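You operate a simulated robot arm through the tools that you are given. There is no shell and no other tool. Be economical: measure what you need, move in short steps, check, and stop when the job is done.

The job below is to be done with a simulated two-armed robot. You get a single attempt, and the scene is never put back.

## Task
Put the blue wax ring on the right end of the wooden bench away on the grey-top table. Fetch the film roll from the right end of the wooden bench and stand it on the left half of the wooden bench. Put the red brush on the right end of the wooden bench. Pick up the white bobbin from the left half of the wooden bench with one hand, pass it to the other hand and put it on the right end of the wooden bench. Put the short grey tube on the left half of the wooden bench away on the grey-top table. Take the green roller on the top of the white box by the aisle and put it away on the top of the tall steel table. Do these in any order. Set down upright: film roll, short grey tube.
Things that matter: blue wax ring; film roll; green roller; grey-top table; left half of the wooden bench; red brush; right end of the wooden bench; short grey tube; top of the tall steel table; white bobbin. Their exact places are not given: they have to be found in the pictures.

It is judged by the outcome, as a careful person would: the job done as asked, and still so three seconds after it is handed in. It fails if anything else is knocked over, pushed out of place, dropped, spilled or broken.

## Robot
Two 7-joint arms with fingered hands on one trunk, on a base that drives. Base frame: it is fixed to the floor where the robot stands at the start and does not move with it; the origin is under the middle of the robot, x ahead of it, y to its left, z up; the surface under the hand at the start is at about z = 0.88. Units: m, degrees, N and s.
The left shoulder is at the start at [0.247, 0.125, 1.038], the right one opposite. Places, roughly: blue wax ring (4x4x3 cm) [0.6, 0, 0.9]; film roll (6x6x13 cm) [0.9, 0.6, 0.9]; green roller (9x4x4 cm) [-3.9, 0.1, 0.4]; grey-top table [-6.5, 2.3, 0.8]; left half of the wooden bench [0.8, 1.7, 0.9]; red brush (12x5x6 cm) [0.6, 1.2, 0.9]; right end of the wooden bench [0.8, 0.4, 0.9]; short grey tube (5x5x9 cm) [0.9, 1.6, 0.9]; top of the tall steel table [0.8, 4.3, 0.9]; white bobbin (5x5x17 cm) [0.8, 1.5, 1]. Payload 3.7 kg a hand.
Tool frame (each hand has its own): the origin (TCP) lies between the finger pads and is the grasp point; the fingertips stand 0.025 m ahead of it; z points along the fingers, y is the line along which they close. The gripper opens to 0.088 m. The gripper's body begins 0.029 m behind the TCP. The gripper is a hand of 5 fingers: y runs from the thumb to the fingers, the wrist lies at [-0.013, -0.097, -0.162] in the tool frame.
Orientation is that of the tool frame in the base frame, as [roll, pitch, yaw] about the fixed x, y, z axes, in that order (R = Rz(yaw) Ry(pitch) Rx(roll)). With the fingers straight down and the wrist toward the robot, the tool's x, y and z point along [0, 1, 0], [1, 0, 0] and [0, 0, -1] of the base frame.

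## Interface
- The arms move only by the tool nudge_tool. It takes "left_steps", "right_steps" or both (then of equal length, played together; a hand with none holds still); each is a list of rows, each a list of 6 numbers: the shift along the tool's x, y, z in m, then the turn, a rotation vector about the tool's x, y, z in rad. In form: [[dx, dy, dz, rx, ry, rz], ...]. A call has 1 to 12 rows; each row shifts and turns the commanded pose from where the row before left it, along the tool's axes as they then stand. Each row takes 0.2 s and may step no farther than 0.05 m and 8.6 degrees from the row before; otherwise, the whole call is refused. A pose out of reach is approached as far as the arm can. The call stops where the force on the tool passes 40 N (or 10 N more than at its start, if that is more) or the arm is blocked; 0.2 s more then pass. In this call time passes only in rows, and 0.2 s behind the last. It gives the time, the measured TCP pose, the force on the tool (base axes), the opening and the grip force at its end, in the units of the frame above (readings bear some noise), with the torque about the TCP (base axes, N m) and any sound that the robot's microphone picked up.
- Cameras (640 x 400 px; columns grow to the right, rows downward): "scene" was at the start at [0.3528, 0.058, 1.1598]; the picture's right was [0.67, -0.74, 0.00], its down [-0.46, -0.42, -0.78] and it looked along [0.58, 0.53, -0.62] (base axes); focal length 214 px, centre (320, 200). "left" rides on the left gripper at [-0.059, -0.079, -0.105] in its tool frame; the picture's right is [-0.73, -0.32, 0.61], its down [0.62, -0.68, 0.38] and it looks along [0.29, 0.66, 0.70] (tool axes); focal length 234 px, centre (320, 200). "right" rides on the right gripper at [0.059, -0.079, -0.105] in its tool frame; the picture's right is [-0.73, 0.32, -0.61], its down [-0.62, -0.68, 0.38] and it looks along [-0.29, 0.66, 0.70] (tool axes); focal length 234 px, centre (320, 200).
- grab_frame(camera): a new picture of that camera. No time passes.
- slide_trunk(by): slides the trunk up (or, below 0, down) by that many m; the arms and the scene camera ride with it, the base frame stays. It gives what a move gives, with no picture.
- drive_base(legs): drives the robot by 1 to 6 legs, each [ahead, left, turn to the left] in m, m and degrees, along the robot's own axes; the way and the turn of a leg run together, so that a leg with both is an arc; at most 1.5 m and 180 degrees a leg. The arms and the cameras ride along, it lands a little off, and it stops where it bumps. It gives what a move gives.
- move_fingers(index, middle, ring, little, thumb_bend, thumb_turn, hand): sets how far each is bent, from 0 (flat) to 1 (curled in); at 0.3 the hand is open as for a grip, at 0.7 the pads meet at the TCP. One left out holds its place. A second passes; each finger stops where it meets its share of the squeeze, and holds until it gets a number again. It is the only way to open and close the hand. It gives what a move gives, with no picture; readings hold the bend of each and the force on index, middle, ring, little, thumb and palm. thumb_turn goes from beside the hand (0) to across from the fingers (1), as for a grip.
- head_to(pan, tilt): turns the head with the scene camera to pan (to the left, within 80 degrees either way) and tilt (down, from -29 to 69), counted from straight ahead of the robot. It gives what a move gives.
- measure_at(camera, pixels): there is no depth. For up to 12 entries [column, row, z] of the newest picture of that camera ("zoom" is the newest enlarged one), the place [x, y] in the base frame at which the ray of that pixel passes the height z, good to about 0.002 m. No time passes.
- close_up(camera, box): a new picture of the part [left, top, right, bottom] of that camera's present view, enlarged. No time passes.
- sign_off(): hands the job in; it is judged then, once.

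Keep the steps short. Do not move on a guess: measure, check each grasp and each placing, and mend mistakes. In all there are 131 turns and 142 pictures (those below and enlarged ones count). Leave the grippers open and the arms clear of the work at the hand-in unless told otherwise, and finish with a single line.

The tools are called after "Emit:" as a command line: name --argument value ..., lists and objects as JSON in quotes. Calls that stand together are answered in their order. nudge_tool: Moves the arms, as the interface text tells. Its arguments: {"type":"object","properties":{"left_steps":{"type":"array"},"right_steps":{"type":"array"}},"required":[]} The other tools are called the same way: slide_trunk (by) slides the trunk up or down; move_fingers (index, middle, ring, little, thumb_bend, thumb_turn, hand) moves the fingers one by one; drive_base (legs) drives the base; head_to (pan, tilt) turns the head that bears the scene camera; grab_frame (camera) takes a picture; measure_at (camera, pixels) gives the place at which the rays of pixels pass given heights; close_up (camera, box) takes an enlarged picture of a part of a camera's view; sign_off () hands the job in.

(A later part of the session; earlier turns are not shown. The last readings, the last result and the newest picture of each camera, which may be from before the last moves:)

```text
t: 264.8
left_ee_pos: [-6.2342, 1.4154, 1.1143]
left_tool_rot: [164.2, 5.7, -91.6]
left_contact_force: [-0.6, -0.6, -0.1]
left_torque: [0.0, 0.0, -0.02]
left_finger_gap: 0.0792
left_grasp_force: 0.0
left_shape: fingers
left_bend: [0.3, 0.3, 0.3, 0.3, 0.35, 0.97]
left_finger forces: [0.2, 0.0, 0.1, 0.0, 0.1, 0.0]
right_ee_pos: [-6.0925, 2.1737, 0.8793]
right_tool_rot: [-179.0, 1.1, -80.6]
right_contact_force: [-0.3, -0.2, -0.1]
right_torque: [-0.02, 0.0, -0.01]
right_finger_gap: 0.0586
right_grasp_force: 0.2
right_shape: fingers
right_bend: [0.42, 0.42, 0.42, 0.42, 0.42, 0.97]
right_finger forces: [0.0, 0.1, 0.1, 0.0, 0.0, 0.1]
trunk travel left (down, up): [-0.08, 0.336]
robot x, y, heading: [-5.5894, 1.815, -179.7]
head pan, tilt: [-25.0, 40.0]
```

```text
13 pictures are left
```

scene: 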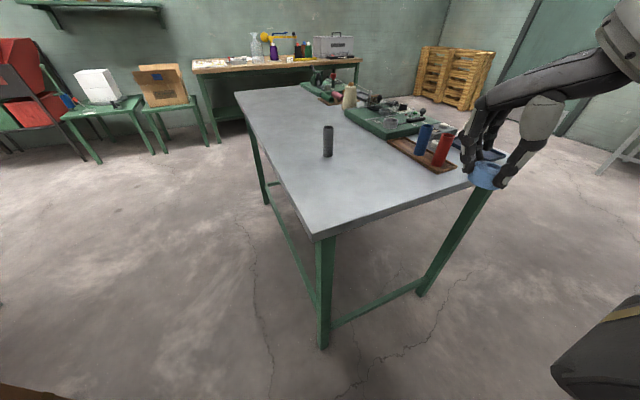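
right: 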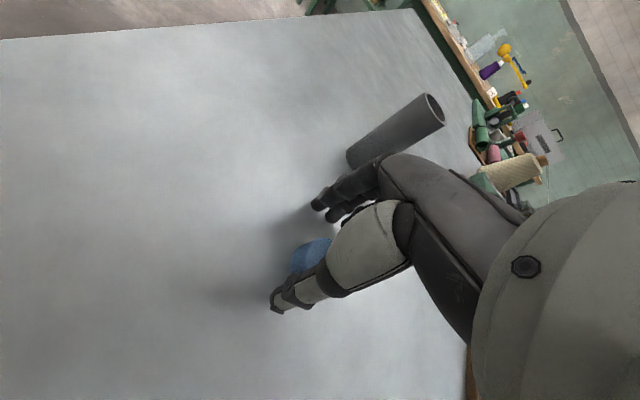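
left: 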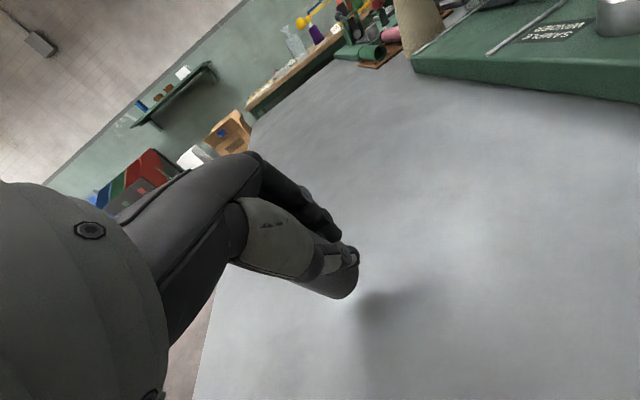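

Ring rests on the table. Lift, then back the robot away and turn toward the white box.

Emit:
nudge_tool --right_steps '[[0, 0, -0.02, 0, 0, 0], [0, 0, -0.025, 0, 0, 0], [0, -0.02, -0.035, 0, 0, 0], [0, -0.02, -0.035, 0, 0, 0], [0, -0.02, -0.035, 0, 0, 0], [0, 0, -0.045, 0, 0, 0]]'

Emit:
drive_base --legs '[[-0.5, -0.3, 0]]'

Emit:
grab_frame --camera "scene"

```text
t: 266.1
left_ee_pos: [-6.2349, 1.4138, 1.1138]
left_tool_rot: [164.1, 5.7, -91.6]
left_contact_force: [-0.3, 0.2, -1.0]
left_torque: [-0.02, 0.01, 0.04]
left_finger_gap: 0.0792
left_grasp_force: 0.1
left_shape: fingers
left_bend: [0.3, 0.3, 0.3, 0.3, 0.35, 0.97]
left_finger forces: [0.0, 0.1, 0.0, 0.0, 0.0, 0.1]
right_ee_pos: [-6.0378, 2.1783, 1.0775]
right_tool_rot: [-179.1, 1.1, -80.6]
right_contact_force: [0.5, 0.3, -0.8]
right_torque: [-0.03, -0.02, 0.01]
right_finger_gap: 0.059
right_grasp_force: 0.0
right_shape: fingers
right_bend: [0.42, 0.42, 0.42, 0.42, 0.42, 0.97]
right_finger forces: [0.0, 0.0, 0.0, 0.1, 0.0, 0.0]
trunk travel left (down, up): [-0.08, 0.336]
robot x, y, heading: [-5.5859, 1.8126, -179.9]
head pan, tilt: [-25.0, 40.0]
```

```text
t: 269.4
left_ee_pos: [-5.7435, 1.7138, 1.1153]
left_tool_rot: [164.1, 5.8, -92.3]
left_contact_force: [1.0, 0.8, 0.2]
left_torque: [0.0, 0.01, -0.02]
left_finger_gap: 0.079
left_grasp_force: 0.1
left_shape: fingers
left_bend: [0.3, 0.3, 0.3, 0.3, 0.35, 0.97]
left_finger forces: [0.0, 0.0, 0.0, 0.0, 0.1, 0.0]
right_ee_pos: [-5.538, 2.4775, 1.0774]
right_tool_rot: [-179.2, 1.0, -81.2]
right_contact_force: [0.0, -0.4, 0.6]
right_torque: [-0.01, 0.02, -0.02]
right_finger_gap: 0.0588
right_grasp_force: 0.0
right_shape: fingers
right_bend: [0.42, 0.42, 0.42, 0.42, 0.42, 0.97]
right_finger forces: [0.0, 0.0, 0.0, 0.0, 0.0, 0.1]
trunk travel left (down, up): [-0.08, 0.336]
robot x, y, heading: [-5.0937, 2.1032, 179.5]
head pan, tilt: [-25.0, 40.0]
```

```text
12 pictures are left
```

scene: 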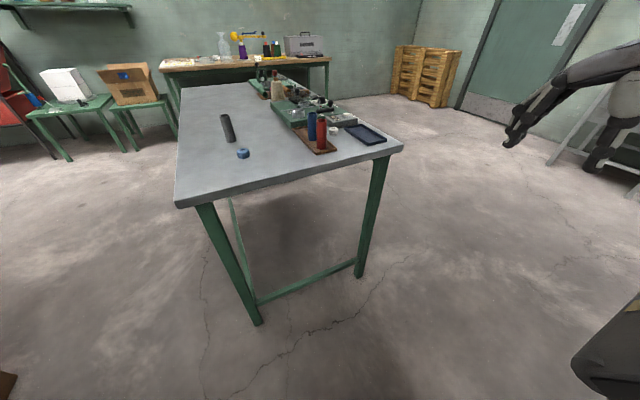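

Ring and tube are both on the grey-top table. Next the green roller, estimated at (-3.90,0.135,z≈0.44). Pull the left hand in and drive around to the aisle side of the white box.

Emit:
nudge_tool --left_steps '[[0, -0.0383, -0.0117, 0, 0, 0], [0, -0.0383, -0.0117, 0, 0, 0], [0, -0.0383, -0.0117, 0, 0, 0]]'

Emit:
drive_base --legs '[[-1.0, 0.05, 0], [-0.99, 0.05, 0.5], [0, 1.08, 0], [0, 1.08, 0]]'

Emit:
slide_trunk --by -0.08

Emit:
head_to --pan -5 --tilt 45

Emit:
grab_frame --camera "scene"

```text
t: 270.2
left_ee_pos: [-5.6234, 1.7085, 1.1178]
left_tool_rot: [164.1, 5.8, -92.3]
left_contact_force: [0.9, 0.4, -0.5]
left_torque: [0.02, -0.02, 0.04]
left_finger_gap: 0.0794
left_grasp_force: 0.0
left_shape: fingers
left_bend: [0.3, 0.3, 0.3, 0.3, 0.35, 0.97]
left_finger forces: [0.0, 0.1, 0.1, 0.0, 0.1, 0.1]
right_ee_pos: [-5.5376, 2.4777, 1.0776]
right_tool_rot: [-179.3, 1.1, -81.3]
right_contact_force: [-0.6, 0.1, 0.0]
right_torque: [-0.01, 0.08, 0.05]
right_finger_gap: 0.0589
right_grasp_force: 0.0
right_shape: fingers
right_bend: [0.42, 0.42, 0.42, 0.42, 0.42, 0.97]
right_finger forces: [0.1, 0.0, 0.0, 0.1, 0.0, 0.1]
trunk travel left (down, up): [-0.08, 0.336]
robot x, y, heading: [-5.0909, 2.1069, 179.4]
head pan, tilt: [-25.0, 40.0]
```

```text
t: 299.0
left_ee_pos: [-3.6996, -0.5946, 1.1171]
left_tool_rot: [164.1, 5.7, -93.5]
left_contact_force: [-0.1, 0.3, 0.4]
left_torque: [0.03, -0.02, 0.02]
left_finger_gap: 0.0796
left_grasp_force: 0.1
left_shape: fingers
left_bend: [0.3, 0.3, 0.3, 0.3, 0.35, 0.97]
left_finger forces: [0.0, 0.0, 0.0, 0.0, 0.1, 0.0]
right_ee_pos: [-3.5972, 0.1744, 1.0768]
right_tool_rot: [-179.2, 1.0, -82.5]
right_contact_force: [0.9, -0.2, -0.1]
right_torque: [-0.02, -0.01, -0.02]
right_finger_gap: 0.0591
right_grasp_force: 0.0
right_shape: fingers
right_bend: [0.42, 0.42, 0.42, 0.42, 0.42, 0.97]
right_finger forces: [0.0, 0.0, 0.1, 0.0, 0.0, 0.1]
trunk travel left (down, up): [-0.08, 0.336]
robot x, y, heading: [-3.1599, -0.2089, 178.2]
head pan, tilt: [-25.0, 40.0]
```

```text
t: 300.2
left_ee_pos: [-3.699, -0.5938, 1.0373]
left_tool_rot: [164.2, 5.7, -93.6]
left_contact_force: [-0.5, 0.3, -0.2]
left_torque: [-0.01, -0.01, -0.02]
left_finger_gap: 0.0791
left_grasp_force: 0.2
left_shape: fingers
left_bend: [0.3, 0.3, 0.3, 0.3, 0.35, 0.97]
left_finger forces: [0.0, 0.0, 0.0, 0.0, 0.1, 0.0]
right_ee_pos: [-3.5961, 0.1738, 0.9963]
right_tool_rot: [-179.3, 1.1, -82.6]
right_contact_force: [-0.2, 0.0, -0.6]
right_torque: [0.03, 0.03, -0.01]
right_finger_gap: 0.0588
right_grasp_force: 0.1
right_shape: fingers
right_bend: [0.42, 0.42, 0.42, 0.42, 0.42, 0.97]
right_finger forces: [0.0, 0.1, 0.0, 0.0, 0.0, 0.1]
trunk travel left (down, up): [0.0, 0.416]
robot x, y, heading: [-3.1582, -0.2078, 178.4]
head pan, tilt: [-25.0, 40.0]
```

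```text
t: 301.0
left_ee_pos: [-3.6999, -0.5931, 1.0373]
left_tool_rot: [164.2, 5.8, -93.5]
left_contact_force: [0.5, 0.4, -1.2]
left_torque: [-0.01, 0.02, -0.06]
left_finger_gap: 0.0791
left_grasp_force: 0.0
left_shape: fingers
left_bend: [0.3, 0.3, 0.3, 0.3, 0.35, 0.97]
left_finger forces: [0.0, 0.0, 0.1, 0.0, 0.0, 0.0]
right_ee_pos: [-3.5976, 0.1732, 0.9964]
right_tool_rot: [-179.2, 1.1, -82.6]
right_contact_force: [0.5, 0.3, -0.3]
right_torque: [-0.01, 0.01, -0.01]
right_finger_gap: 0.0588
right_grasp_force: 0.0
right_shape: fingers
right_bend: [0.42, 0.42, 0.42, 0.42, 0.42, 0.97]
right_finger forces: [0.1, 0.1, 0.0, 0.1, 0.1, 0.0]
trunk travel left (down, up): [0.0, 0.416]
robot x, y, heading: [-3.1597, -0.2084, 178.3]
head pan, tilt: [-5.0, 45.0]
```

```text
11 pictures are left
```

scene: 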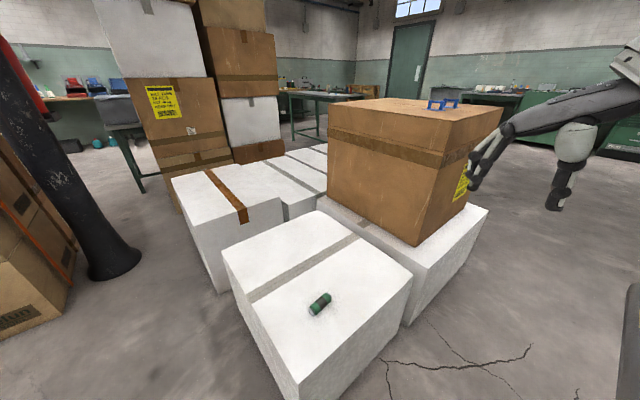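

Emit:
measure_at --camera "scene" --pixels '[[319, 303, 0.44], [312, 311, 0.44], [327, 297, 0.44], [411, 275, 0.42], [298, 384, 0.42], [405, 325, 0.0], [223, 252, 0.42], [342, 217, 0.42]]'

Emit:
close_up --camera "scene" --box '[270, 260, 370, 340]'

```text
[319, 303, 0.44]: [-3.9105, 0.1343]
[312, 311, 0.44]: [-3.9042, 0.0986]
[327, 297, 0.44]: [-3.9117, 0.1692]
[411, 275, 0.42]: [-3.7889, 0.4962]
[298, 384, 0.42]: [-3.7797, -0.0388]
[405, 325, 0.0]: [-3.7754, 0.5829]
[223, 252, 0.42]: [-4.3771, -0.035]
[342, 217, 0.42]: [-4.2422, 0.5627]
```

```text
5.00 times, centred on (320, 300) of scene
```

zoom: 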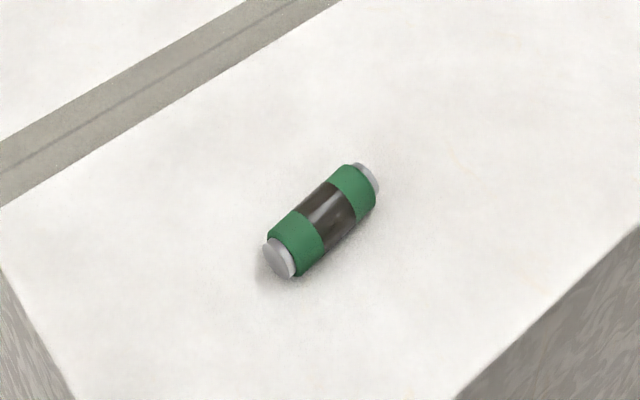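

Roller at (-3.909,0.134), axis along y, matching my hand's yaw. Drive ahead 0.23, reach forward, open to ~0.07 and lower the right hand.

Emit:
drive_base --legs '[[0.23, 0.035, 0]]'

Emit:
nudge_tool --right_steps '[[0, 0.04, 0, 0, 0, 0], [0, 0.04, 0, 0, 0, 0], [0, 0, 0.045, 0, 0, 0], [0, 0, 0.045, 0, 0, 0], [0, 0, 0.045, 0, 0, 0], [0, 0, 0.045, 0, 0, 0], [0, 0, 0.045, 0, 0, 0], [0, 0, 0.045, 0, 0, 0], [0, 0, 0.045, 0, 0, 0]]'

```text
t: 302.7
left_ee_pos: [-3.9283, -0.6214, 1.0377]
left_tool_rot: [164.1, 5.8, -93.5]
left_contact_force: [-0.3, -0.9, -0.8]
left_torque: [0.01, 0.02, 0.0]
left_finger_gap: 0.0794
left_grasp_force: 0.1
left_shape: fingers
left_bend: [0.3, 0.3, 0.3, 0.3, 0.35, 0.97]
left_finger forces: [0.0, 0.0, 0.0, 0.1, 0.0, 0.1]
right_ee_pos: [-3.8278, 0.1446, 0.996]
right_tool_rot: [-179.1, 1.0, -82.5]
right_contact_force: [0.1, 0.4, 0.0]
right_torque: [0.01, 0.0, -0.02]
right_finger_gap: 0.0589
right_grasp_force: 0.1
right_shape: fingers
right_bend: [0.42, 0.42, 0.42, 0.42, 0.42, 0.97]
right_finger forces: [0.0, 0.0, 0.1, 0.1, 0.0, 0.1]
trunk travel left (down, up): [0.0, 0.416]
robot x, y, heading: [-3.39, -0.2378, 178.1]
head pan, tilt: [-5.0, 45.0]
```

```text
t: 304.7
left_ee_pos: [-3.9282, -0.6223, 1.0371]
left_tool_rot: [164.2, 5.8, -93.4]
left_contact_force: [0.6, 0.8, -0.3]
left_torque: [0.0, 0.0, 0.01]
left_finger_gap: 0.0792
left_grasp_force: 0.0
left_shape: fingers
left_bend: [0.3, 0.3, 0.3, 0.3, 0.35, 0.97]
left_finger forces: [0.1, 0.0, 0.0, 0.0, 0.0, 0.0]
right_ee_pos: [-3.9134, 0.1519, 0.6808]
right_tool_rot: [-179.1, 0.9, -82.4]
right_contact_force: [-0.4, -0.2, -0.2]
right_torque: [-0.01, 0.02, 0.03]
right_finger_gap: 0.0591
right_grasp_force: 0.0
right_shape: fingers
right_bend: [0.42, 0.42, 0.42, 0.42, 0.42, 0.97]
right_finger forces: [0.1, 0.1, 0.0, 0.0, 0.0, 0.1]
right hand out of reach, approached as far as the arm can: row 5, 6
trunk travel left (down, up): [0.0, 0.416]
robot x, y, heading: [-3.3897, -0.2363, 178.3]
head pan, tilt: [-5.0, 45.0]
```

It reaches. Shift 1.8 cm and lower to ~0.53, then check with the hand camera.

Emit:
nudge_tool --right_steps '[[0.018, -0.003, 0.03, 0, 0, 0], [0, 0, 0.045, 0, 0, 0], [0, 0, 0.045, 0, 0, 0], [0, 0, 0.03, 0, 0, 0]]'

Emit:
grab_frame --camera "right"

```text
t: 305.7
left_ee_pos: [-3.9273, -0.6209, 1.0369]
left_tool_rot: [164.1, 5.8, -93.5]
left_contact_force: [0.0, 0.5, 0.3]
left_torque: [-0.02, -0.02, -0.01]
left_finger_gap: 0.0793
left_grasp_force: 0.0
left_shape: fingers
left_bend: [0.3, 0.3, 0.3, 0.3, 0.35, 0.97]
left_finger forces: [0.0, 0.0, 0.0, 0.1, 0.1, 0.0]
right_ee_pos: [-3.9033, 0.1633, 0.5745]
right_tool_rot: [-178.9, 1.0, -82.3]
right_contact_force: [-0.6, -1.0, 0.4]
right_torque: [0.01, 0.01, 0.02]
right_finger_gap: 0.059
right_grasp_force: 0.0
right_shape: fingers
right_bend: [0.42, 0.42, 0.42, 0.42, 0.42, 0.97]
right_finger forces: [0.0, 0.0, 0.1, 0.0, 0.1, 0.0]
right hand out of reach, approached as far as the arm can: row 3, 4
trunk travel left (down, up): [0.0, 0.416]
robot x, y, heading: [-3.3915, -0.2368, 178.3]
head pan, tilt: [-5.0, 45.0]
```

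```text
9 pictures are left
```

right: 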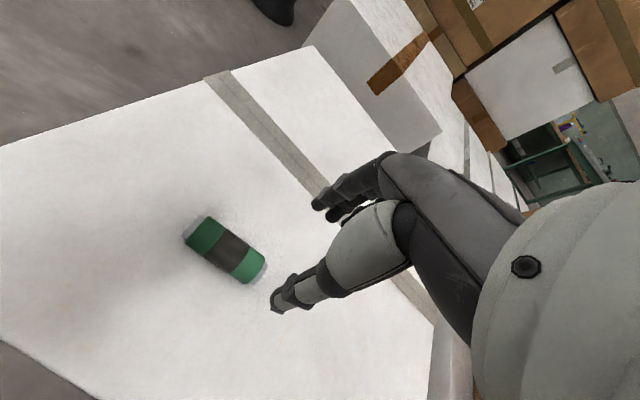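

Reach limit at z≈0.57 here; standing closer and with the roller nearer the shoulder line will gain height. Raise 8 cm, shift the base 0.215 right and 0.04 ahead, move the hand back over the roller, and descend.

Emit:
nudge_tool --right_steps '[[0, 0, -0.04, 0, 0, 0], [0, 0, -0.04, 0, 0, 0]]'

Emit:
drive_base --legs '[[0, -0.215, 1.8], [0.035, 0, 0]]'

Emit:
nudge_tool --right_steps '[[0.045, 0, 0, 0, 0, 0], [0.045, 0, 0, 0, 0, 0], [0.045, 0, 0, 0, 0, 0], [0.045, 0, 0, 0, 0, 0], [0.045, 0, 0, 0, 0, 0]]'

```text
t: 306.3
left_ee_pos: [-3.928, -0.6219, 1.0362]
left_tool_rot: [164.1, 5.7, -93.4]
left_contact_force: [-0.3, -0.1, -1.1]
left_torque: [0.01, 0.01, 0.0]
left_finger_gap: 0.0793
left_grasp_force: 0.0
left_shape: fingers
left_bend: [0.3, 0.3, 0.3, 0.3, 0.35, 0.97]
left_finger forces: [0.1, 0.0, 0.1, 0.0, 0.0, 0.0]
right_ee_pos: [-3.9043, 0.1617, 0.656]
right_tool_rot: [-179.1, 1.1, -82.4]
right_contact_force: [-0.5, -0.4, 0.5]
right_torque: [0.02, 0.0, 0.0]
right_finger_gap: 0.0592
right_grasp_force: 0.0
right_shape: fingers
right_bend: [0.42, 0.42, 0.42, 0.42, 0.42, 0.97]
right_finger forces: [0.0, 0.0, 0.0, 0.1, 0.0, 0.1]
trunk travel left (down, up): [0.0, 0.416]
robot x, y, heading: [-3.3921, -0.2357, 178.4]
head pan, tilt: [-5.0, 45.0]
```

```text
t: 309.3
left_ee_pos: [-3.9503, -0.421, 1.0362]
left_tool_rot: [164.2, 5.8, -91.8]
left_contact_force: [-0.7, -0.7, -1.0]
left_torque: [0.01, -0.03, -0.02]
left_finger_gap: 0.0794
left_grasp_force: 0.1
left_shape: fingers
left_bend: [0.3, 0.3, 0.3, 0.3, 0.35, 0.97]
left_finger forces: [0.1, 0.0, 0.1, 0.0, 0.0, 0.0]
right_ee_pos: [-3.9463, 0.3621, 0.6561]
right_tool_rot: [-179.1, 1.0, -80.8]
right_contact_force: [-0.3, 0.5, -0.6]
right_torque: [0.01, -0.01, -0.01]
right_finger_gap: 0.0592
right_grasp_force: 0.1
right_shape: fingers
right_bend: [0.42, 0.42, 0.42, 0.42, 0.42, 0.97]
right_finger forces: [0.0, 0.0, 0.0, 0.0, 0.0, 0.1]
trunk travel left (down, up): [0.0, 0.416]
robot x, y, heading: [-3.4227, -0.0236, 179.8]
head pan, tilt: [-5.0, 45.0]
```

```text
t: 310.5
left_ee_pos: [-3.9481, -0.4211, 1.0378]
left_tool_rot: [164.1, 5.8, -91.8]
left_contact_force: [-0.2, -0.2, -0.3]
left_torque: [-0.04, 0.03, -0.01]
left_finger_gap: 0.0792
left_grasp_force: 0.1
left_shape: fingers
left_bend: [0.3, 0.3, 0.3, 0.3, 0.35, 0.97]
left_finger forces: [0.1, 0.1, 0.1, 0.1, 0.1, 0.1]
right_ee_pos: [-3.9784, 0.2405, 0.6514]
right_tool_rot: [-179.0, 1.2, -80.8]
right_contact_force: [-0.5, -0.3, 0.1]
right_torque: [-0.02, 0.0, -0.04]
right_finger_gap: 0.0593
right_grasp_force: 0.0
right_shape: fingers
right_bend: [0.42, 0.42, 0.42, 0.42, 0.42, 0.97]
right_finger forces: [0.0, 0.1, 0.0, 0.0, 0.0, 0.0]
right hand out of reach, approached as far as the arm can: row 2, 3, 4, 5
trunk travel left (down, up): [0.0, 0.416]
robot x, y, heading: [-3.4212, -0.0214, 180.1]
head pan, tilt: [-5.0, 45.0]
```

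Emit:
nudge_tool --right_steps '[[0, -0.04, 0, 0, 0, 0], [0.02, -0.035, 0, 0, 0, 0], [0.03, 0, 0, 0, 0, 0], [0.03, 0, 0, 0, 0, 0], [0.02, 0, 0, 0, 0, 0], [0, 0, 0.04, 0, 0, 0], [0, 0, 0.04, 0, 0, 0], [0, 0, 0.04, 0, 0, 0]]'

```text
t: 312.3
left_ee_pos: [-3.9476, -0.4205, 1.0366]
left_tool_rot: [164.1, 5.8, -91.9]
left_contact_force: [0.6, 0.1, 0.1]
left_torque: [0.0, -0.01, 0.02]
left_finger_gap: 0.0794
left_grasp_force: 0.1
left_shape: fingers
left_bend: [0.3, 0.3, 0.3, 0.3, 0.35, 0.97]
left_finger forces: [0.0, 0.0, 0.1, 0.0, 0.0, 0.0]
right_ee_pos: [-3.99, 0.2742, 0.6258]
right_tool_rot: [-178.9, 2.4, -78.4]
right_contact_force: [0.2, 0.5, 0.0]
right_torque: [0.01, 0.03, -0.02]
right_finger_gap: 0.0591
right_grasp_force: 0.1
right_shape: fingers
right_bend: [0.42, 0.42, 0.42, 0.42, 0.42, 0.97]
right_finger forces: [0.0, 0.0, 0.1, 0.1, 0.0, 0.1]
right hand out of reach, approached as far as the arm can: row 1, 2, 3, 4, 5, 6, 7, 8
trunk travel left (down, up): [0.0, 0.416]
robot x, y, heading: [-3.4205, -0.0198, 180.0]
head pan, tilt: [-5.0, 45.0]
```

The hand is being pushed outward: it is an inner limit, so I should stand farther away. Raise a little, back off 0.2 and left 0.135, then reach forward and down.

Emit:
nudge_tool --right_steps '[[0, 0, -0.045, 0, 0, 0], [0, 0, -0.045, 0, 0, 0]]'

Emit:
drive_base --legs '[[-0.22, 0.13, -2]]'

Emit:
nudge_tool --right_steps '[[0, 0.045, 0, 0, 0, 0], [0, 0.045, 0, 0, 0, 0], [0, 0.03, 0, 0, 0, 0], [0, 0, 0.045, 0, 0, 0], [0, 0, 0.045, 0, 0, 0], [0, 0, 0.045, 0, 0, 0], [0, 0, 0.03, 0, 0, 0]]'

```text
t: 312.9
left_ee_pos: [-3.9485, -0.4211, 1.0369]
left_tool_rot: [164.1, 5.8, -91.8]
left_contact_force: [-0.1, 0.0, 0.3]
left_torque: [-0.01, 0.02, -0.02]
left_finger_gap: 0.0793
left_grasp_force: 0.0
left_shape: fingers
left_bend: [0.3, 0.3, 0.3, 0.3, 0.35, 0.97]
left_finger forces: [0.1, 0.1, 0.0, 0.1, 0.0, 0.1]
right_ee_pos: [-3.996, 0.2767, 0.7128]
right_tool_rot: [-179.0, 1.0, -80.6]
right_contact_force: [-0.3, 0.3, -0.8]
right_torque: [0.01, 0.03, 0.01]
right_finger_gap: 0.0591
right_grasp_force: 0.1
right_shape: fingers
right_bend: [0.42, 0.42, 0.42, 0.42, 0.42, 0.97]
right_finger forces: [0.0, 0.1, 0.0, 0.0, 0.1, 0.0]
right hand out of reach, approached as far as the arm can: row 2
trunk travel left (down, up): [0.0, 0.416]
robot x, y, heading: [-3.4185, -0.0221, 180.1]
head pan, tilt: [-5.0, 45.0]
```

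```text
t: 314.7
left_ee_pos: [-3.7452, -0.5369, 1.0367]
left_tool_rot: [164.1, 5.8, -93.7]
left_contact_force: [0.2, 0.9, 1.0]
left_torque: [0.02, 0.0, -0.01]
left_finger_gap: 0.0792
left_grasp_force: 0.1
left_shape: fingers
left_bend: [0.3, 0.3, 0.3, 0.3, 0.35, 0.97]
left_finger forces: [0.0, 0.0, 0.0, 0.0, 0.0, 0.0]
right_ee_pos: [-3.7693, 0.1626, 0.713]
right_tool_rot: [-179.1, 1.1, -82.7]
right_contact_force: [-0.7, -0.4, 1.4]
right_torque: [-0.02, -0.04, 0.0]
right_finger_gap: 0.0592
right_grasp_force: 0.1
right_shape: fingers
right_bend: [0.42, 0.42, 0.42, 0.42, 0.42, 0.97]
right_finger forces: [0.0, 0.0, 0.1, 0.0, 0.0, 0.0]
trunk travel left (down, up): [0.0, 0.416]
robot x, y, heading: [-3.2043, -0.1555, 177.9]
head pan, tilt: [-5.0, 45.0]
```

```text
t: 316.3
left_ee_pos: [-3.7448, -0.538, 1.0369]
left_tool_rot: [164.1, 5.8, -93.7]
left_contact_force: [0.5, 0.1, -0.1]
left_torque: [0.03, -0.02, 0.01]
left_finger_gap: 0.0794
left_grasp_force: 0.1
left_shape: fingers
left_bend: [0.3, 0.3, 0.3, 0.3, 0.35, 0.97]
left_finger forces: [0.0, 0.0, 0.0, 0.0, 0.0, 0.0]
right_ee_pos: [-3.888, 0.1512, 0.5443]
right_tool_rot: [-179.1, 1.0, -82.6]
right_contact_force: [-0.4, -0.3, -0.3]
right_torque: [0.02, -0.01, -0.03]
right_finger_gap: 0.0591
right_grasp_force: 0.0
right_shape: fingers
right_bend: [0.42, 0.42, 0.42, 0.42, 0.42, 0.97]
right_finger forces: [0.0, 0.0, 0.0, 0.0, 0.1, 0.0]
trunk travel left (down, up): [0.0, 0.416]
robot x, y, heading: [-3.2041, -0.1549, 178.1]
head pan, tilt: [-5.0, 45.0]
```

In reach now. Shift 2.3 cm forward, 1.4 cm left, lower to 0.50 and check.

Emit:
nudge_tool --right_steps '[[0.0142, 0.023, 0, 0, 0, 0], [0, 0, 0.044, 0, 0, 0]]'

Emit:
grab_frame --camera "right"

```text
t: 316.9
left_ee_pos: [-3.7464, -0.5367, 1.0367]
left_tool_rot: [164.0, 5.7, -93.7]
left_contact_force: [-0.3, 0.0, -0.2]
left_torque: [-0.01, 0.03, 0.01]
left_finger_gap: 0.0793
left_grasp_force: 0.1
left_shape: fingers
left_bend: [0.3, 0.3, 0.3, 0.3, 0.35, 0.97]
left_finger forces: [0.1, 0.1, 0.1, 0.1, 0.0, 0.0]
right_ee_pos: [-3.9069, 0.1352, 0.5016]
right_tool_rot: [-179.1, 1.1, -82.7]
right_contact_force: [0.9, 0.3, -0.1]
right_torque: [0.01, 0.0, 0.0]
right_finger_gap: 0.0592
right_grasp_force: 0.0
right_shape: fingers
right_bend: [0.42, 0.42, 0.42, 0.42, 0.42, 0.97]
right_finger forces: [0.0, 0.0, 0.0, 0.1, 0.0, 0.1]
trunk travel left (down, up): [0.0, 0.416]
robot x, y, heading: [-3.2047, -0.1533, 178.2]
head pan, tilt: [-5.0, 45.0]
```

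```text
8 pictures are left
```

right: 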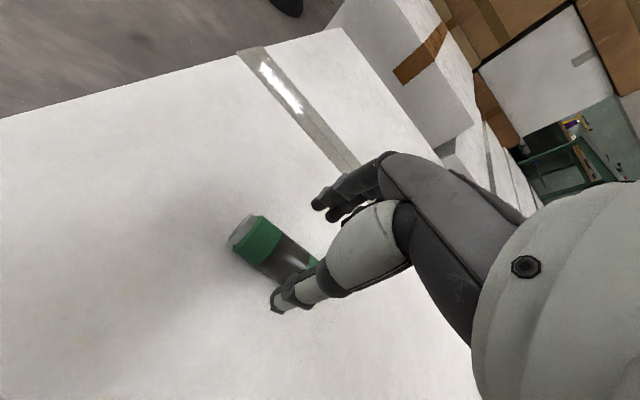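

Aligned. Descend 4.8 cm and grip.

Emit:
nudge_tool --right_steps '[[0, 0, 0.03, 0, 0, 0], [0, 0, 0.018, 0, 0, 0]]'

Emit:
move_fingers --hand "right" --index 0.68 --middle 0.68 --ring 0.65 --little 0.65 --thumb_bend 0.68

Emit:
nudge_tool --right_steps '[[0, 0, -0.02, 0, 0, 0], [0, 0, -0.04, 0, 0, 0], [0, 0, -0.045, 0, 0, 0], [0, 0, -0.045, 0, 0, 0], [0, 0, -0.045, 0, 0, 0], [0, 0, -0.045, 0, 0, 0], [0, 0, -0.045, 0, 0, 0]]'

Emit:
grab_frame --camera "right"

```text
t: 317.5
left_ee_pos: [-3.7462, -0.5372, 1.0384]
left_tool_rot: [164.1, 5.8, -93.8]
left_contact_force: [-1.1, -0.3, 0.5]
left_torque: [0.01, 0.02, -0.01]
left_finger_gap: 0.0791
left_grasp_force: 0.0
left_shape: fingers
left_bend: [0.3, 0.3, 0.3, 0.3, 0.35, 0.97]
left_finger forces: [0.0, 0.0, 0.0, 0.0, 0.0, 0.0]
right_ee_pos: [-3.9067, 0.1364, 0.4525]
right_tool_rot: [-179.2, 0.9, -82.8]
right_contact_force: [0.1, 0.1, -0.8]
right_torque: [-0.01, -0.01, 0.03]
right_finger_gap: 0.0592
right_grasp_force: 0.1
right_shape: fingers
right_bend: [0.42, 0.42, 0.42, 0.42, 0.42, 0.97]
right_finger forces: [0.1, 0.0, 0.0, 0.1, 0.1, 0.0]
trunk travel left (down, up): [0.0, 0.416]
robot x, y, heading: [-3.2039, -0.1541, 178.0]
head pan, tilt: [-5.0, 45.0]
```

```text
t: 318.5
left_ee_pos: [-3.7454, -0.5374, 1.0367]
left_tool_rot: [164.2, 5.8, -93.7]
left_contact_force: [0.9, -0.3, -0.2]
left_torque: [0.01, -0.04, -0.02]
left_finger_gap: 0.0794
left_grasp_force: 0.3
left_shape: fingers
left_bend: [0.3, 0.3, 0.3, 0.3, 0.35, 0.97]
left_finger forces: [0.0, 0.1, 0.0, 0.0, 0.0, 0.0]
right_ee_pos: [-3.9066, 0.1355, 0.453]
right_tool_rot: [-179.1, 1.0, -82.8]
right_contact_force: [0.1, 0.3, 0.4]
right_torque: [0.01, 0.03, -0.04]
right_finger_gap: 0.0258
right_grasp_force: 9.2
right_shape: fingers
right_bend: [0.6, 0.63, 0.63, 0.65, 0.56, 0.95]
right_finger forces: [4.6, 3.6, 0.9, 0.1, 9.4, 0.1]
trunk travel left (down, up): [0.0, 0.416]
robot x, y, heading: [-3.2028, -0.1563, 178.3]
head pan, tilt: [-5.0, 45.0]
```

```text
t: 320.1
left_ee_pos: [-3.7451, -0.5371, 1.0369]
left_tool_rot: [164.1, 5.8, -93.7]
left_contact_force: [-0.8, 0.1, -0.3]
left_torque: [0.03, -0.01, -0.01]
left_finger_gap: 0.0791
left_grasp_force: 0.0
left_shape: fingers
left_bend: [0.3, 0.3, 0.3, 0.3, 0.35, 0.97]
left_finger forces: [0.1, 0.0, 0.0, 0.0, 0.0, 0.0]
right_ee_pos: [-3.912, 0.1307, 0.7401]
right_tool_rot: [-179.0, 1.1, -82.6]
right_contact_force: [-0.5, -0.5, -2.3]
right_torque: [0.01, 0.0, -0.01]
right_finger_gap: 0.0258
right_grasp_force: 9.2
right_shape: fingers
right_bend: [0.6, 0.63, 0.63, 0.65, 0.57, 0.95]
right_finger forces: [4.5, 3.6, 0.9, 0.0, 9.2, 0.0]
trunk travel left (down, up): [0.0, 0.416]
robot x, y, heading: [-3.2049, -0.1543, 178.4]
head pan, tilt: [-5.0, 45.0]
```

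```text
7 pictures are left
```

right: 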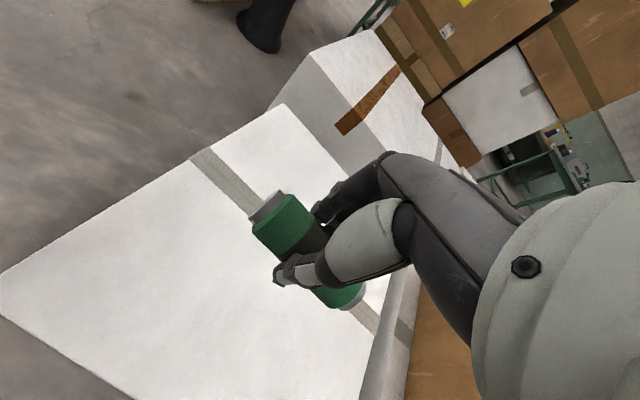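

Roller is held securely. Raise the trunk 0.25 and drive back to the bench aisle and along it toward the steel table.

Emit:
slide_trunk --by 0.25

Emit:
drive_base --legs '[[-0.68, -0.775, 0], [-0.9, 0.19, 0], [-0.9, 0.19, 0], [0, 0, -88], [1.35, -0.4, 0], [1.2, 0, 0]]'

Emit:
head_to --pan -25 --tilt 25

Emit:
grab_frame --camera "scene"

```text
t: 322.7
left_ee_pos: [-3.7464, -0.5373, 1.2853]
left_tool_rot: [164.2, 5.7, -93.8]
left_contact_force: [0.7, -1.2, -0.5]
left_torque: [0.02, -0.05, 0.04]
left_finger_gap: 0.0794
left_grasp_force: 0.1
left_shape: fingers
left_bend: [0.3, 0.3, 0.3, 0.3, 0.35, 0.97]
left_finger forces: [0.0, 0.0, 0.1, 0.1, 0.0, 0.0]
right_ee_pos: [-3.9113, 0.1299, 0.9859]
right_tool_rot: [-179.0, 1.0, -82.7]
right_contact_force: [-1.3, 1.7, -1.2]
right_torque: [-0.04, 0.02, -0.04]
right_finger_gap: 0.0255
right_grasp_force: 8.6
right_shape: fingers
right_bend: [0.6, 0.63, 0.63, 0.65, 0.57, 0.95]
right_finger forces: [4.6, 3.4, 0.9, 0.1, 9.0, 0.0]
trunk travel left (down, up): [-0.25, 0.165]
robot x, y, heading: [-3.2051, -0.1536, 178.0]
head pan, tilt: [-5.0, 45.0]
```

```text
t: 354.9
left_ee_pos: [-0.7924, 3.2607, 1.2868]
left_tool_rot: [164.1, 5.8, -179.9]
left_contact_force: [-0.5, -0.7, -0.3]
left_torque: [0.03, 0.01, 0.0]
left_finger_gap: 0.0793
left_grasp_force: 0.1
left_shape: fingers
left_bend: [0.3, 0.3, 0.3, 0.3, 0.35, 0.97]
left_finger forces: [0.0, 0.0, 0.1, 0.1, 0.0, 0.1]
right_ee_pos: [-0.1397, 3.471, 0.988]
right_tool_rot: [-179.1, 0.9, -168.8]
right_contact_force: [0.8, -0.3, -2.2]
right_torque: [0.0, -0.01, 0.01]
right_finger_gap: 0.0251
right_grasp_force: 8.9
right_shape: fingers
right_bend: [0.61, 0.64, 0.64, 0.65, 0.57, 0.95]
right_finger forces: [4.3, 3.3, 0.7, 0.0, 8.6, 0.1]
trunk travel left (down, up): [-0.25, 0.165]
robot x, y, heading: [-0.3742, 2.7482, 91.8]
head pan, tilt: [-5.0, 45.0]
```

```text
t: 355.8
left_ee_pos: [-0.7938, 3.2614, 1.2865]
left_tool_rot: [164.1, 5.7, -179.8]
left_contact_force: [0.4, 0.2, 0.8]
left_torque: [-0.01, -0.01, 0.01]
left_finger_gap: 0.0789
left_grasp_force: 0.0
left_shape: fingers
left_bend: [0.3, 0.3, 0.3, 0.3, 0.35, 0.97]
left_finger forces: [0.0, 0.1, 0.0, 0.0, 0.0, 0.0]
right_ee_pos: [-0.1372, 3.4707, 0.9878]
right_tool_rot: [-179.0, 1.0, -168.8]
right_contact_force: [-0.5, 0.1, -1.6]
right_torque: [0.01, -0.01, -0.02]
right_finger_gap: 0.0252
right_grasp_force: 8.3
right_shape: fingers
right_bend: [0.61, 0.64, 0.64, 0.65, 0.57, 0.95]
right_finger forces: [4.3, 3.2, 0.7, 0.0, 8.5, 0.1]
trunk travel left (down, up): [-0.25, 0.165]
robot x, y, heading: [-0.3759, 2.7492, 92.1]
head pan, tilt: [-25.0, 25.0]
```

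```text
6 pictures are left
```

scene: 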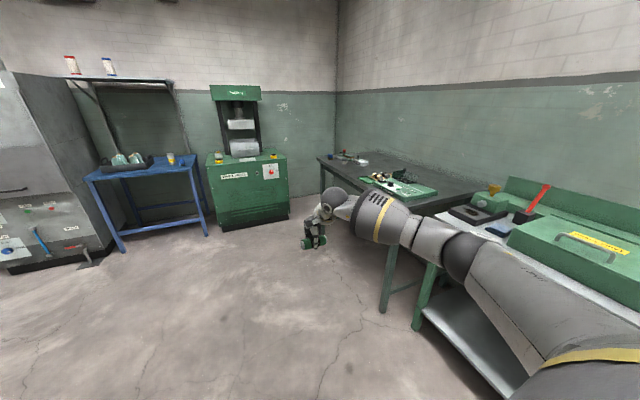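

Emit:
measure_at --camera "scene" --pixels '[[320, 160, 0.9], [322, 160, 0.88], [345, 182, 0.9], [360, 180, 0.9], [420, 200, 0.9], [345, 160, 0.9], [383, 308, 0.0], [400, 165, 0.9], [375, 172, 0.9], [437, 190, 0.9]]'

Emit:
close_up --camera "scene" --box '[300, 130, 500, 255]'

```text
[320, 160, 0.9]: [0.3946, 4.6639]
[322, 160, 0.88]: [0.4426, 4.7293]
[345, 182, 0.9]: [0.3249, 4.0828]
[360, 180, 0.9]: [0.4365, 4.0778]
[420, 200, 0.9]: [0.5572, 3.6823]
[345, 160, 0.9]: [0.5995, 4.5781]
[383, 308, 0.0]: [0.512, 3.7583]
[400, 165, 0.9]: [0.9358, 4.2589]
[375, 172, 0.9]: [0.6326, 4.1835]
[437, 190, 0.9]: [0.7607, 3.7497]
```

```text
3.20 times, centred on (400, 192) of scene
```

zoom: 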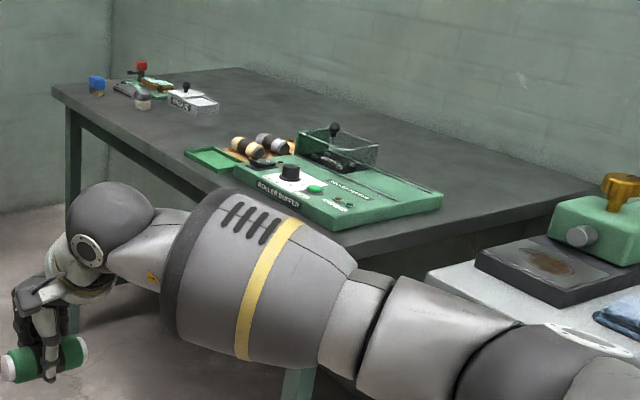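

Emit:
measure_at --camera "zoom" --pixels '[[52, 88, 0.9], [345, 250, 0.9], [200, 168, 0.9], [150, 115, 0.9], [180, 130, 0.9], [186, 155, 0.9], [232, 140, 0.9], [200, 113, 0.9], [140, 108, 0.9], [260, 105, 0.9], [300, 130, 0.9], [340, 228, 0.9]]'

```text
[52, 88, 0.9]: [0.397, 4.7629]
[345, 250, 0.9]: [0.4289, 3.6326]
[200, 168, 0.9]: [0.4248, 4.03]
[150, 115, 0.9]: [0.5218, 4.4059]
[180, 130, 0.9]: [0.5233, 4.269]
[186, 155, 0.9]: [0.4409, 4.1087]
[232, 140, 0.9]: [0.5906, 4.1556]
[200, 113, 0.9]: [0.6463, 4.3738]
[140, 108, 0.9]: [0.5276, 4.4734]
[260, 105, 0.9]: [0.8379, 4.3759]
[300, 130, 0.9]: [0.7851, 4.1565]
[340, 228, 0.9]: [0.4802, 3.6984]
```

The table's front edge is at x≈0.41; a free strip lies at about (0.53,4.27). Raise the trunk 0.12, drive to y≈4.53, face it, and move in.

Emit:
slide_trunk --by 0.12

Emit:
drive_base --legs '[[0.89, 0, 0], [0.89, 0, 0], [0, 0, -91.8]]'

Emit:
head_to --pan -15 --tilt 40

Emit:
grab_frame --camera "scene"

```text
t: 357.3
left_ee_pos: [-0.7926, 3.2605, 1.4071]
left_tool_rot: [164.2, 5.8, -179.8]
left_contact_force: [0.2, 0.2, -0.4]
left_torque: [0.02, 0.0, -0.04]
left_finger_gap: 0.0795
left_grasp_force: 0.0
left_shape: fingers
left_bend: [0.3, 0.3, 0.3, 0.3, 0.35, 0.97]
left_finger forces: [0.0, 0.0, 0.0, 0.0, 0.0, 0.0]
right_ee_pos: [-0.1375, 3.4714, 1.1068]
right_tool_rot: [-179.1, 0.9, -168.8]
right_contact_force: [-0.4, -0.3, -2.0]
right_torque: [0.03, -0.01, 0.01]
right_finger_gap: 0.0251
right_grasp_force: 8.4
right_shape: fingers
right_bend: [0.61, 0.64, 0.64, 0.65, 0.57, 0.95]
right_finger forces: [4.2, 3.4, 0.7, 0.0, 8.5, 0.1]
trunk travel left (down, up): [-0.37, 0.045]
robot x, y, heading: [-0.3741, 2.7476, 92.0]
head pan, tilt: [-25.0, 25.0]
```

```text
t: 370.2
left_ee_pos: [0.0795, 4.9183, 1.407]
left_tool_rot: [164.1, 5.8, 88.3]
left_contact_force: [0.7, 0.4, -0.2]
left_torque: [0.0, 0.04, 0.0]
left_finger_gap: 0.0794
left_grasp_force: 0.0
left_shape: fingers
left_bend: [0.3, 0.3, 0.3, 0.3, 0.35, 0.97]
left_finger forces: [0.1, 0.0, 0.0, 0.0, 0.0, 0.0]
right_ee_pos: [0.2677, 4.2582, 1.1075]
right_tool_rot: [-179.1, 1.0, 99.2]
right_contact_force: [0.0, -0.3, -1.7]
right_torque: [0.0, 0.01, 0.0]
right_finger_gap: 0.0246
right_grasp_force: 7.9
right_shape: fingers
right_bend: [0.61, 0.64, 0.64, 0.65, 0.58, 0.95]
right_finger forces: [4.2, 3.1, 0.5, 0.0, 8.0, 0.1]
trunk travel left (down, up): [-0.37, 0.045]
robot x, y, heading: [-0.4461, 4.515, 0.1]
head pan, tilt: [-25.0, 25.0]
```

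```text
t: 370.9
left_ee_pos: [0.0795, 4.9191, 1.4072]
left_tool_rot: [164.1, 5.8, 88.3]
left_contact_force: [0.3, -0.4, -0.2]
left_torque: [0.01, -0.02, -0.04]
left_finger_gap: 0.0793
left_grasp_force: 0.0
left_shape: fingers
left_bend: [0.3, 0.3, 0.3, 0.3, 0.35, 0.97]
left_finger forces: [0.0, 0.0, 0.1, 0.1, 0.0, 0.0]
right_ee_pos: [0.268, 4.2583, 1.1083]
right_tool_rot: [-179.2, 1.0, 99.2]
right_contact_force: [-1.3, 0.2, -0.8]
right_torque: [-0.01, 0.02, 0.01]
right_finger_gap: 0.0241
right_grasp_force: 7.6
right_shape: fingers
right_bend: [0.61, 0.64, 0.64, 0.65, 0.58, 0.95]
right_finger forces: [4.1, 3.1, 0.7, 0.0, 8.0, 0.0]
trunk travel left (down, up): [-0.37, 0.045]
robot x, y, heading: [-0.4432, 4.5185, -0.2]
head pan, tilt: [-15.0, 40.0]
```

```text
4 pictures are left
```

scene: 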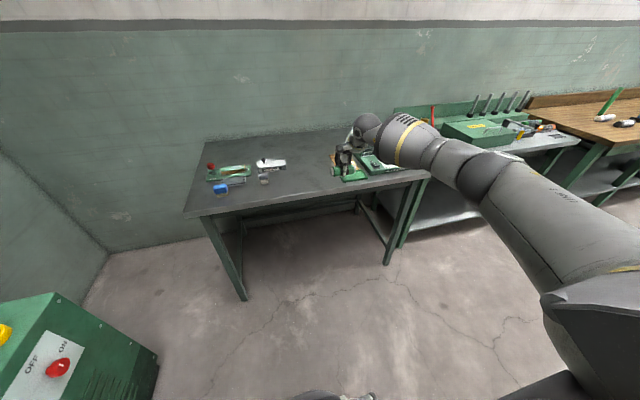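

Emit:
measure_at --camera "scene" --pixels '[[302, 182, 0.9], [264, 184, 0.9], [283, 168, 0.9], [343, 179, 0.9], [300, 199, 0.9], [300, 199, 0.86], [246, 299, 0.0], [386, 264, 0.0]]'

```text
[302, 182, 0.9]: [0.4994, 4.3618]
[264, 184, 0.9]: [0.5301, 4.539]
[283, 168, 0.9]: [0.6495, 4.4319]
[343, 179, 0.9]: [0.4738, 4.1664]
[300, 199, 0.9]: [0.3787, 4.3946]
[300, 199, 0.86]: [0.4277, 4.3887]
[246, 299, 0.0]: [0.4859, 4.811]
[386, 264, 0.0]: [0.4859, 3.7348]
```

Free spot around (0.52,4.31). Drive in 0.25 and left 0.05, lower to z≈0.97, and look.

Emit:
drive_base --legs '[[0.25, 0.05, 0]]'

Emit:
nudge_tool --right_steps '[[0, 0, 0.045, 0, 0, 0], [0, 0, 0.045, 0, 0, 0], [0, 0, 0.04, 0, 0, 0]]'

Emit:
grab_frame --camera "right"

```text
t: 372.8
left_ee_pos: [0.3327, 4.9688, 1.4063]
left_tool_rot: [164.1, 5.7, 88.3]
left_contact_force: [0.5, -0.5, 0.2]
left_torque: [0.01, 0.01, 0.0]
left_finger_gap: 0.0792
left_grasp_force: 0.0
left_shape: fingers
left_bend: [0.3, 0.3, 0.3, 0.3, 0.35, 0.97]
left_finger forces: [0.0, 0.1, 0.0, 0.1, 0.0, 0.0]
right_ee_pos: [0.5208, 4.3078, 1.1077]
right_tool_rot: [-179.1, 1.0, 99.2]
right_contact_force: [-0.6, -0.3, -2.5]
right_torque: [-0.02, 0.0, 0.04]
right_finger_gap: 0.0245
right_grasp_force: 8.0
right_shape: fingers
right_bend: [0.61, 0.64, 0.64, 0.65, 0.58, 0.95]
right_finger forces: [4.1, 3.1, 0.6, 0.0, 8.0, 0.0]
trunk travel left (down, up): [-0.37, 0.045]
robot x, y, heading: [-0.1984, 4.5657, 0.1]
head pan, tilt: [-15.0, 40.0]
```

```text
t: 373.6
left_ee_pos: [0.332, 4.9688, 1.4073]
left_tool_rot: [164.1, 5.8, 88.3]
left_contact_force: [0.3, 0.6, 0.5]
left_torque: [0.02, -0.02, 0.0]
left_finger_gap: 0.0795
left_grasp_force: 0.1
left_shape: fingers
left_bend: [0.3, 0.3, 0.3, 0.3, 0.35, 0.97]
left_finger forces: [0.0, 0.0, 0.0, 0.0, 0.0, 0.0]
right_ee_pos: [0.5179, 4.3034, 0.9774]
right_tool_rot: [-179.1, 1.0, 99.3]
right_contact_force: [-0.3, 0.3, -1.2]
right_torque: [-0.01, 0.02, -0.03]
right_finger_gap: 0.0248
right_grasp_force: 8.4
right_shape: fingers
right_bend: [0.61, 0.64, 0.64, 0.65, 0.58, 0.95]
right_finger forces: [4.2, 3.2, 0.6, 0.0, 7.9, 0.0]
trunk travel left (down, up): [-0.37, 0.045]
robot x, y, heading: [-0.1949, 4.5674, 0.1]
head pan, tilt: [-15.0, 40.0]
```

```text
3 pictures are left
```

right: 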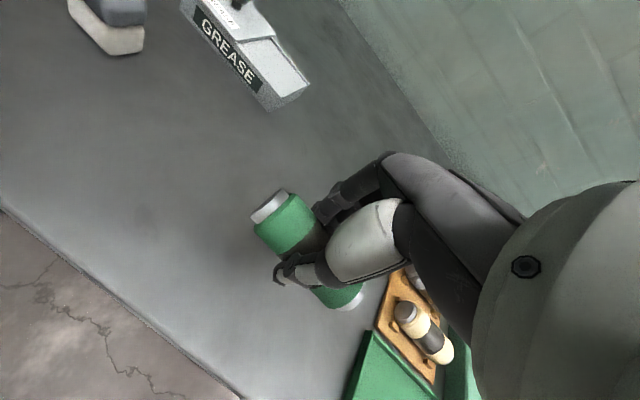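

Clear. Shift 2 cm left and descend until contact.

Emit:
nudge_tool --right_steps '[[0.02, 0, 0.01, 0, 0, 0], [0, 0, 0.015, 0, 0, 0], [0, 0, 0.008, 0, 0, 0]]'

Emit:
nudge_tool --right_steps '[[0, 0, 0.005, 0, 0, 0]]'

Emit:
nudge_tool --right_steps '[[0, 0, 0.004, 0, 0, 0]]'

```text
t: 374.4
left_ee_pos: [0.3322, 4.9689, 1.4064]
left_tool_rot: [164.1, 5.8, 88.2]
left_contact_force: [0.4, -0.8, -0.1]
left_torque: [0.01, -0.01, -0.01]
left_finger_gap: 0.0793
left_grasp_force: 0.1
left_shape: fingers
left_bend: [0.3, 0.3, 0.3, 0.3, 0.35, 0.97]
left_finger forces: [0.0, 0.0, 0.1, 0.0, 0.0, 0.1]
right_ee_pos: [0.5158, 4.324, 0.943]
right_tool_rot: [-179.2, 0.9, 99.3]
right_contact_force: [-0.2, -0.1, -2.0]
right_torque: [-0.02, -0.01, 0.01]
right_finger_gap: 0.0242
right_grasp_force: 8.1
right_shape: fingers
right_bend: [0.61, 0.64, 0.64, 0.65, 0.58, 0.95]
right_finger forces: [4.1, 3.2, 0.6, 0.0, 7.9, 0.0]
trunk travel left (down, up): [-0.37, 0.045]
robot x, y, heading: [-0.1967, 4.5665, -0.2]
head pan, tilt: [-15.0, 40.0]
```

```text
t: 374.8
left_ee_pos: [0.3322, 4.968, 1.4075]
left_tool_rot: [164.2, 5.8, 88.3]
left_contact_force: [0.3, -0.8, 0.3]
left_torque: [0.04, -0.01, 0.0]
left_finger_gap: 0.0795
left_grasp_force: 0.1
left_shape: fingers
left_bend: [0.3, 0.3, 0.3, 0.3, 0.35, 0.97]
left_finger forces: [0.1, 0.0, 0.0, 0.0, 0.0, 0.0]
right_ee_pos: [0.5141, 4.3242, 0.9391]
right_tool_rot: [-179.1, 1.0, 99.3]
right_contact_force: [0.8, -0.1, -1.1]
right_torque: [0.0, -0.01, -0.02]
right_finger_gap: 0.0244
right_grasp_force: 8.5
right_shape: fingers
right_bend: [0.61, 0.64, 0.64, 0.65, 0.58, 0.95]
right_finger forces: [4.1, 3.1, 0.6, 0.1, 7.9, 0.0]
trunk travel left (down, up): [-0.37, 0.045]
robot x, y, heading: [-0.1935, 4.5649, -0.0]
head pan, tilt: [-15.0, 40.0]
```

```text
t: 375.2
left_ee_pos: [0.3323, 4.9697, 1.4067]
left_tool_rot: [164.1, 5.9, 88.2]
left_contact_force: [0.4, 0.0, 0.3]
left_torque: [-0.03, -0.03, -0.02]
left_finger_gap: 0.0789
left_grasp_force: 0.0
left_shape: fingers
left_bend: [0.3, 0.3, 0.3, 0.3, 0.35, 0.97]
left_finger forces: [0.1, 0.0, 0.0, 0.0, 0.0, 0.0]
right_ee_pos: [0.5144, 4.324, 0.9354]
right_tool_rot: [-179.1, 0.9, 99.1]
right_contact_force: [-0.8, -0.1, -1.5]
right_torque: [-0.04, -0.02, -0.01]
right_finger_gap: 0.0243
right_grasp_force: 8.1
right_shape: fingers
right_bend: [0.61, 0.64, 0.64, 0.65, 0.58, 0.95]
right_finger forces: [4.1, 3.2, 0.7, 0.0, 8.1, 0.1]
trunk travel left (down, up): [-0.37, 0.045]
robot x, y, heading: [-0.1937, 4.567, -0.0]
head pan, tilt: [-15.0, 40.0]
```

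No contact yet; continue in 4 mm steps.

Emit:
nudge_tool --right_steps '[[0, 0, 0.004, 0, 0, 0]]'

Emit:
nudge_tool --right_steps '[[0, 0, 0.004, 0, 0, 0]]'

Emit:
nudge_tool --right_steps '[[0, 0, 0.004, 0, 0, 0]]'

Emit:
nudge_tool --right_steps '[[0, 0, 0.003, 0, 0, 0]]'

```text
t: 375.6
left_ee_pos: [0.3328, 4.9705, 1.4061]
left_tool_rot: [164.1, 5.7, 88.2]
left_contact_force: [-0.2, -0.5, 1.1]
left_torque: [-0.01, 0.0, -0.03]
left_finger_gap: 0.0793
left_grasp_force: 0.1
left_shape: fingers
left_bend: [0.3, 0.3, 0.3, 0.3, 0.35, 0.97]
left_finger forces: [0.0, 0.0, 0.0, 0.1, 0.1, 0.0]
right_ee_pos: [0.5145, 4.3241, 0.9319]
right_tool_rot: [-179.2, 1.1, 99.2]
right_contact_force: [0.2, -0.1, -1.0]
right_torque: [-0.03, -0.02, -0.01]
right_finger_gap: 0.0247
right_grasp_force: 8.2
right_shape: fingers
right_bend: [0.61, 0.64, 0.64, 0.65, 0.58, 0.95]
right_finger forces: [4.3, 3.2, 0.6, 0.0, 7.9, 0.0]
trunk travel left (down, up): [-0.37, 0.045]
robot x, y, heading: [-0.1951, 4.5693, 0.0]
head pan, tilt: [-15.0, 40.0]
```

```text
t: 376.0
left_ee_pos: [0.3324, 4.9688, 1.4069]
left_tool_rot: [164.0, 5.8, 88.3]
left_contact_force: [-0.3, 0.4, -0.1]
left_torque: [-0.05, 0.01, 0.01]
left_finger_gap: 0.0795
left_grasp_force: 0.0
left_shape: fingers
left_bend: [0.3, 0.3, 0.3, 0.3, 0.35, 0.97]
left_finger forces: [0.1, 0.0, 0.0, 0.1, 0.0, 0.1]
right_ee_pos: [0.5135, 4.3249, 0.9279]
right_tool_rot: [-179.3, 1.1, 99.1]
right_contact_force: [0.0, -0.9, -2.1]
right_torque: [0.01, -0.01, -0.03]
right_finger_gap: 0.0243
right_grasp_force: 8.0
right_shape: fingers
right_bend: [0.61, 0.64, 0.64, 0.65, 0.58, 0.95]
right_finger forces: [4.3, 3.1, 0.5, 0.1, 7.9, 0.0]
trunk travel left (down, up): [-0.37, 0.045]
robot x, y, heading: [-0.1937, 4.5669, -0.0]
head pan, tilt: [-15.0, 40.0]
```

```text
t: 376.4
left_ee_pos: [0.3308, 4.9685, 1.4062]
left_tool_rot: [164.0, 5.8, 88.2]
left_contact_force: [-0.2, 0.4, -0.2]
left_torque: [0.02, -0.03, 0.01]
left_finger_gap: 0.0791
left_grasp_force: 0.0
left_shape: fingers
left_bend: [0.3, 0.3, 0.3, 0.3, 0.35, 0.97]
left_finger forces: [0.0, 0.0, 0.1, 0.1, 0.0, 0.1]
right_ee_pos: [0.5137, 4.3249, 0.9277]
right_tool_rot: [-179.2, 1.1, 99.1]
right_contact_force: [-0.1, -0.6, -1.7]
right_torque: [0.03, 0.0, 0.0]
right_finger_gap: 0.0248
right_grasp_force: 8.1
right_shape: fingers
right_bend: [0.61, 0.64, 0.64, 0.65, 0.58, 0.95]
right_finger forces: [4.2, 3.1, 0.7, 0.0, 7.9, 0.0]
right hand out of reach, approached as far as the arm can: row 1
trunk travel left (down, up): [-0.37, 0.045]
robot x, y, heading: [-0.197, 4.5662, -0.0]
head pan, tilt: [-15.0, 40.0]
```

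```text
t: 376.8
left_ee_pos: [0.3317, 4.9691, 1.4062]
left_tool_rot: [164.1, 5.8, 88.3]
left_contact_force: [0.7, -0.2, -0.1]
left_torque: [-0.02, 0.01, 0.0]
left_finger_gap: 0.0795
left_grasp_force: 0.1
left_shape: fingers
left_bend: [0.3, 0.3, 0.3, 0.3, 0.35, 0.97]
left_finger forces: [0.0, 0.0, 0.0, 0.0, 0.0, 0.1]
right_ee_pos: [0.5123, 4.3239, 0.9251]
right_tool_rot: [-179.3, 1.2, 99.1]
right_contact_force: [0.8, 0.6, -1.7]
right_torque: [-0.02, -0.02, -0.01]
right_finger_gap: 0.0247
right_grasp_force: 7.8
right_shape: fingers
right_bend: [0.61, 0.64, 0.64, 0.65, 0.58, 0.95]
right_finger forces: [4.2, 3.1, 0.5, 0.0, 7.9, 0.1]
trunk travel left (down, up): [-0.37, 0.045]
robot x, y, heading: [-0.1951, 4.5702, -0.1]
head pan, tilt: [-15.0, 40.0]
```

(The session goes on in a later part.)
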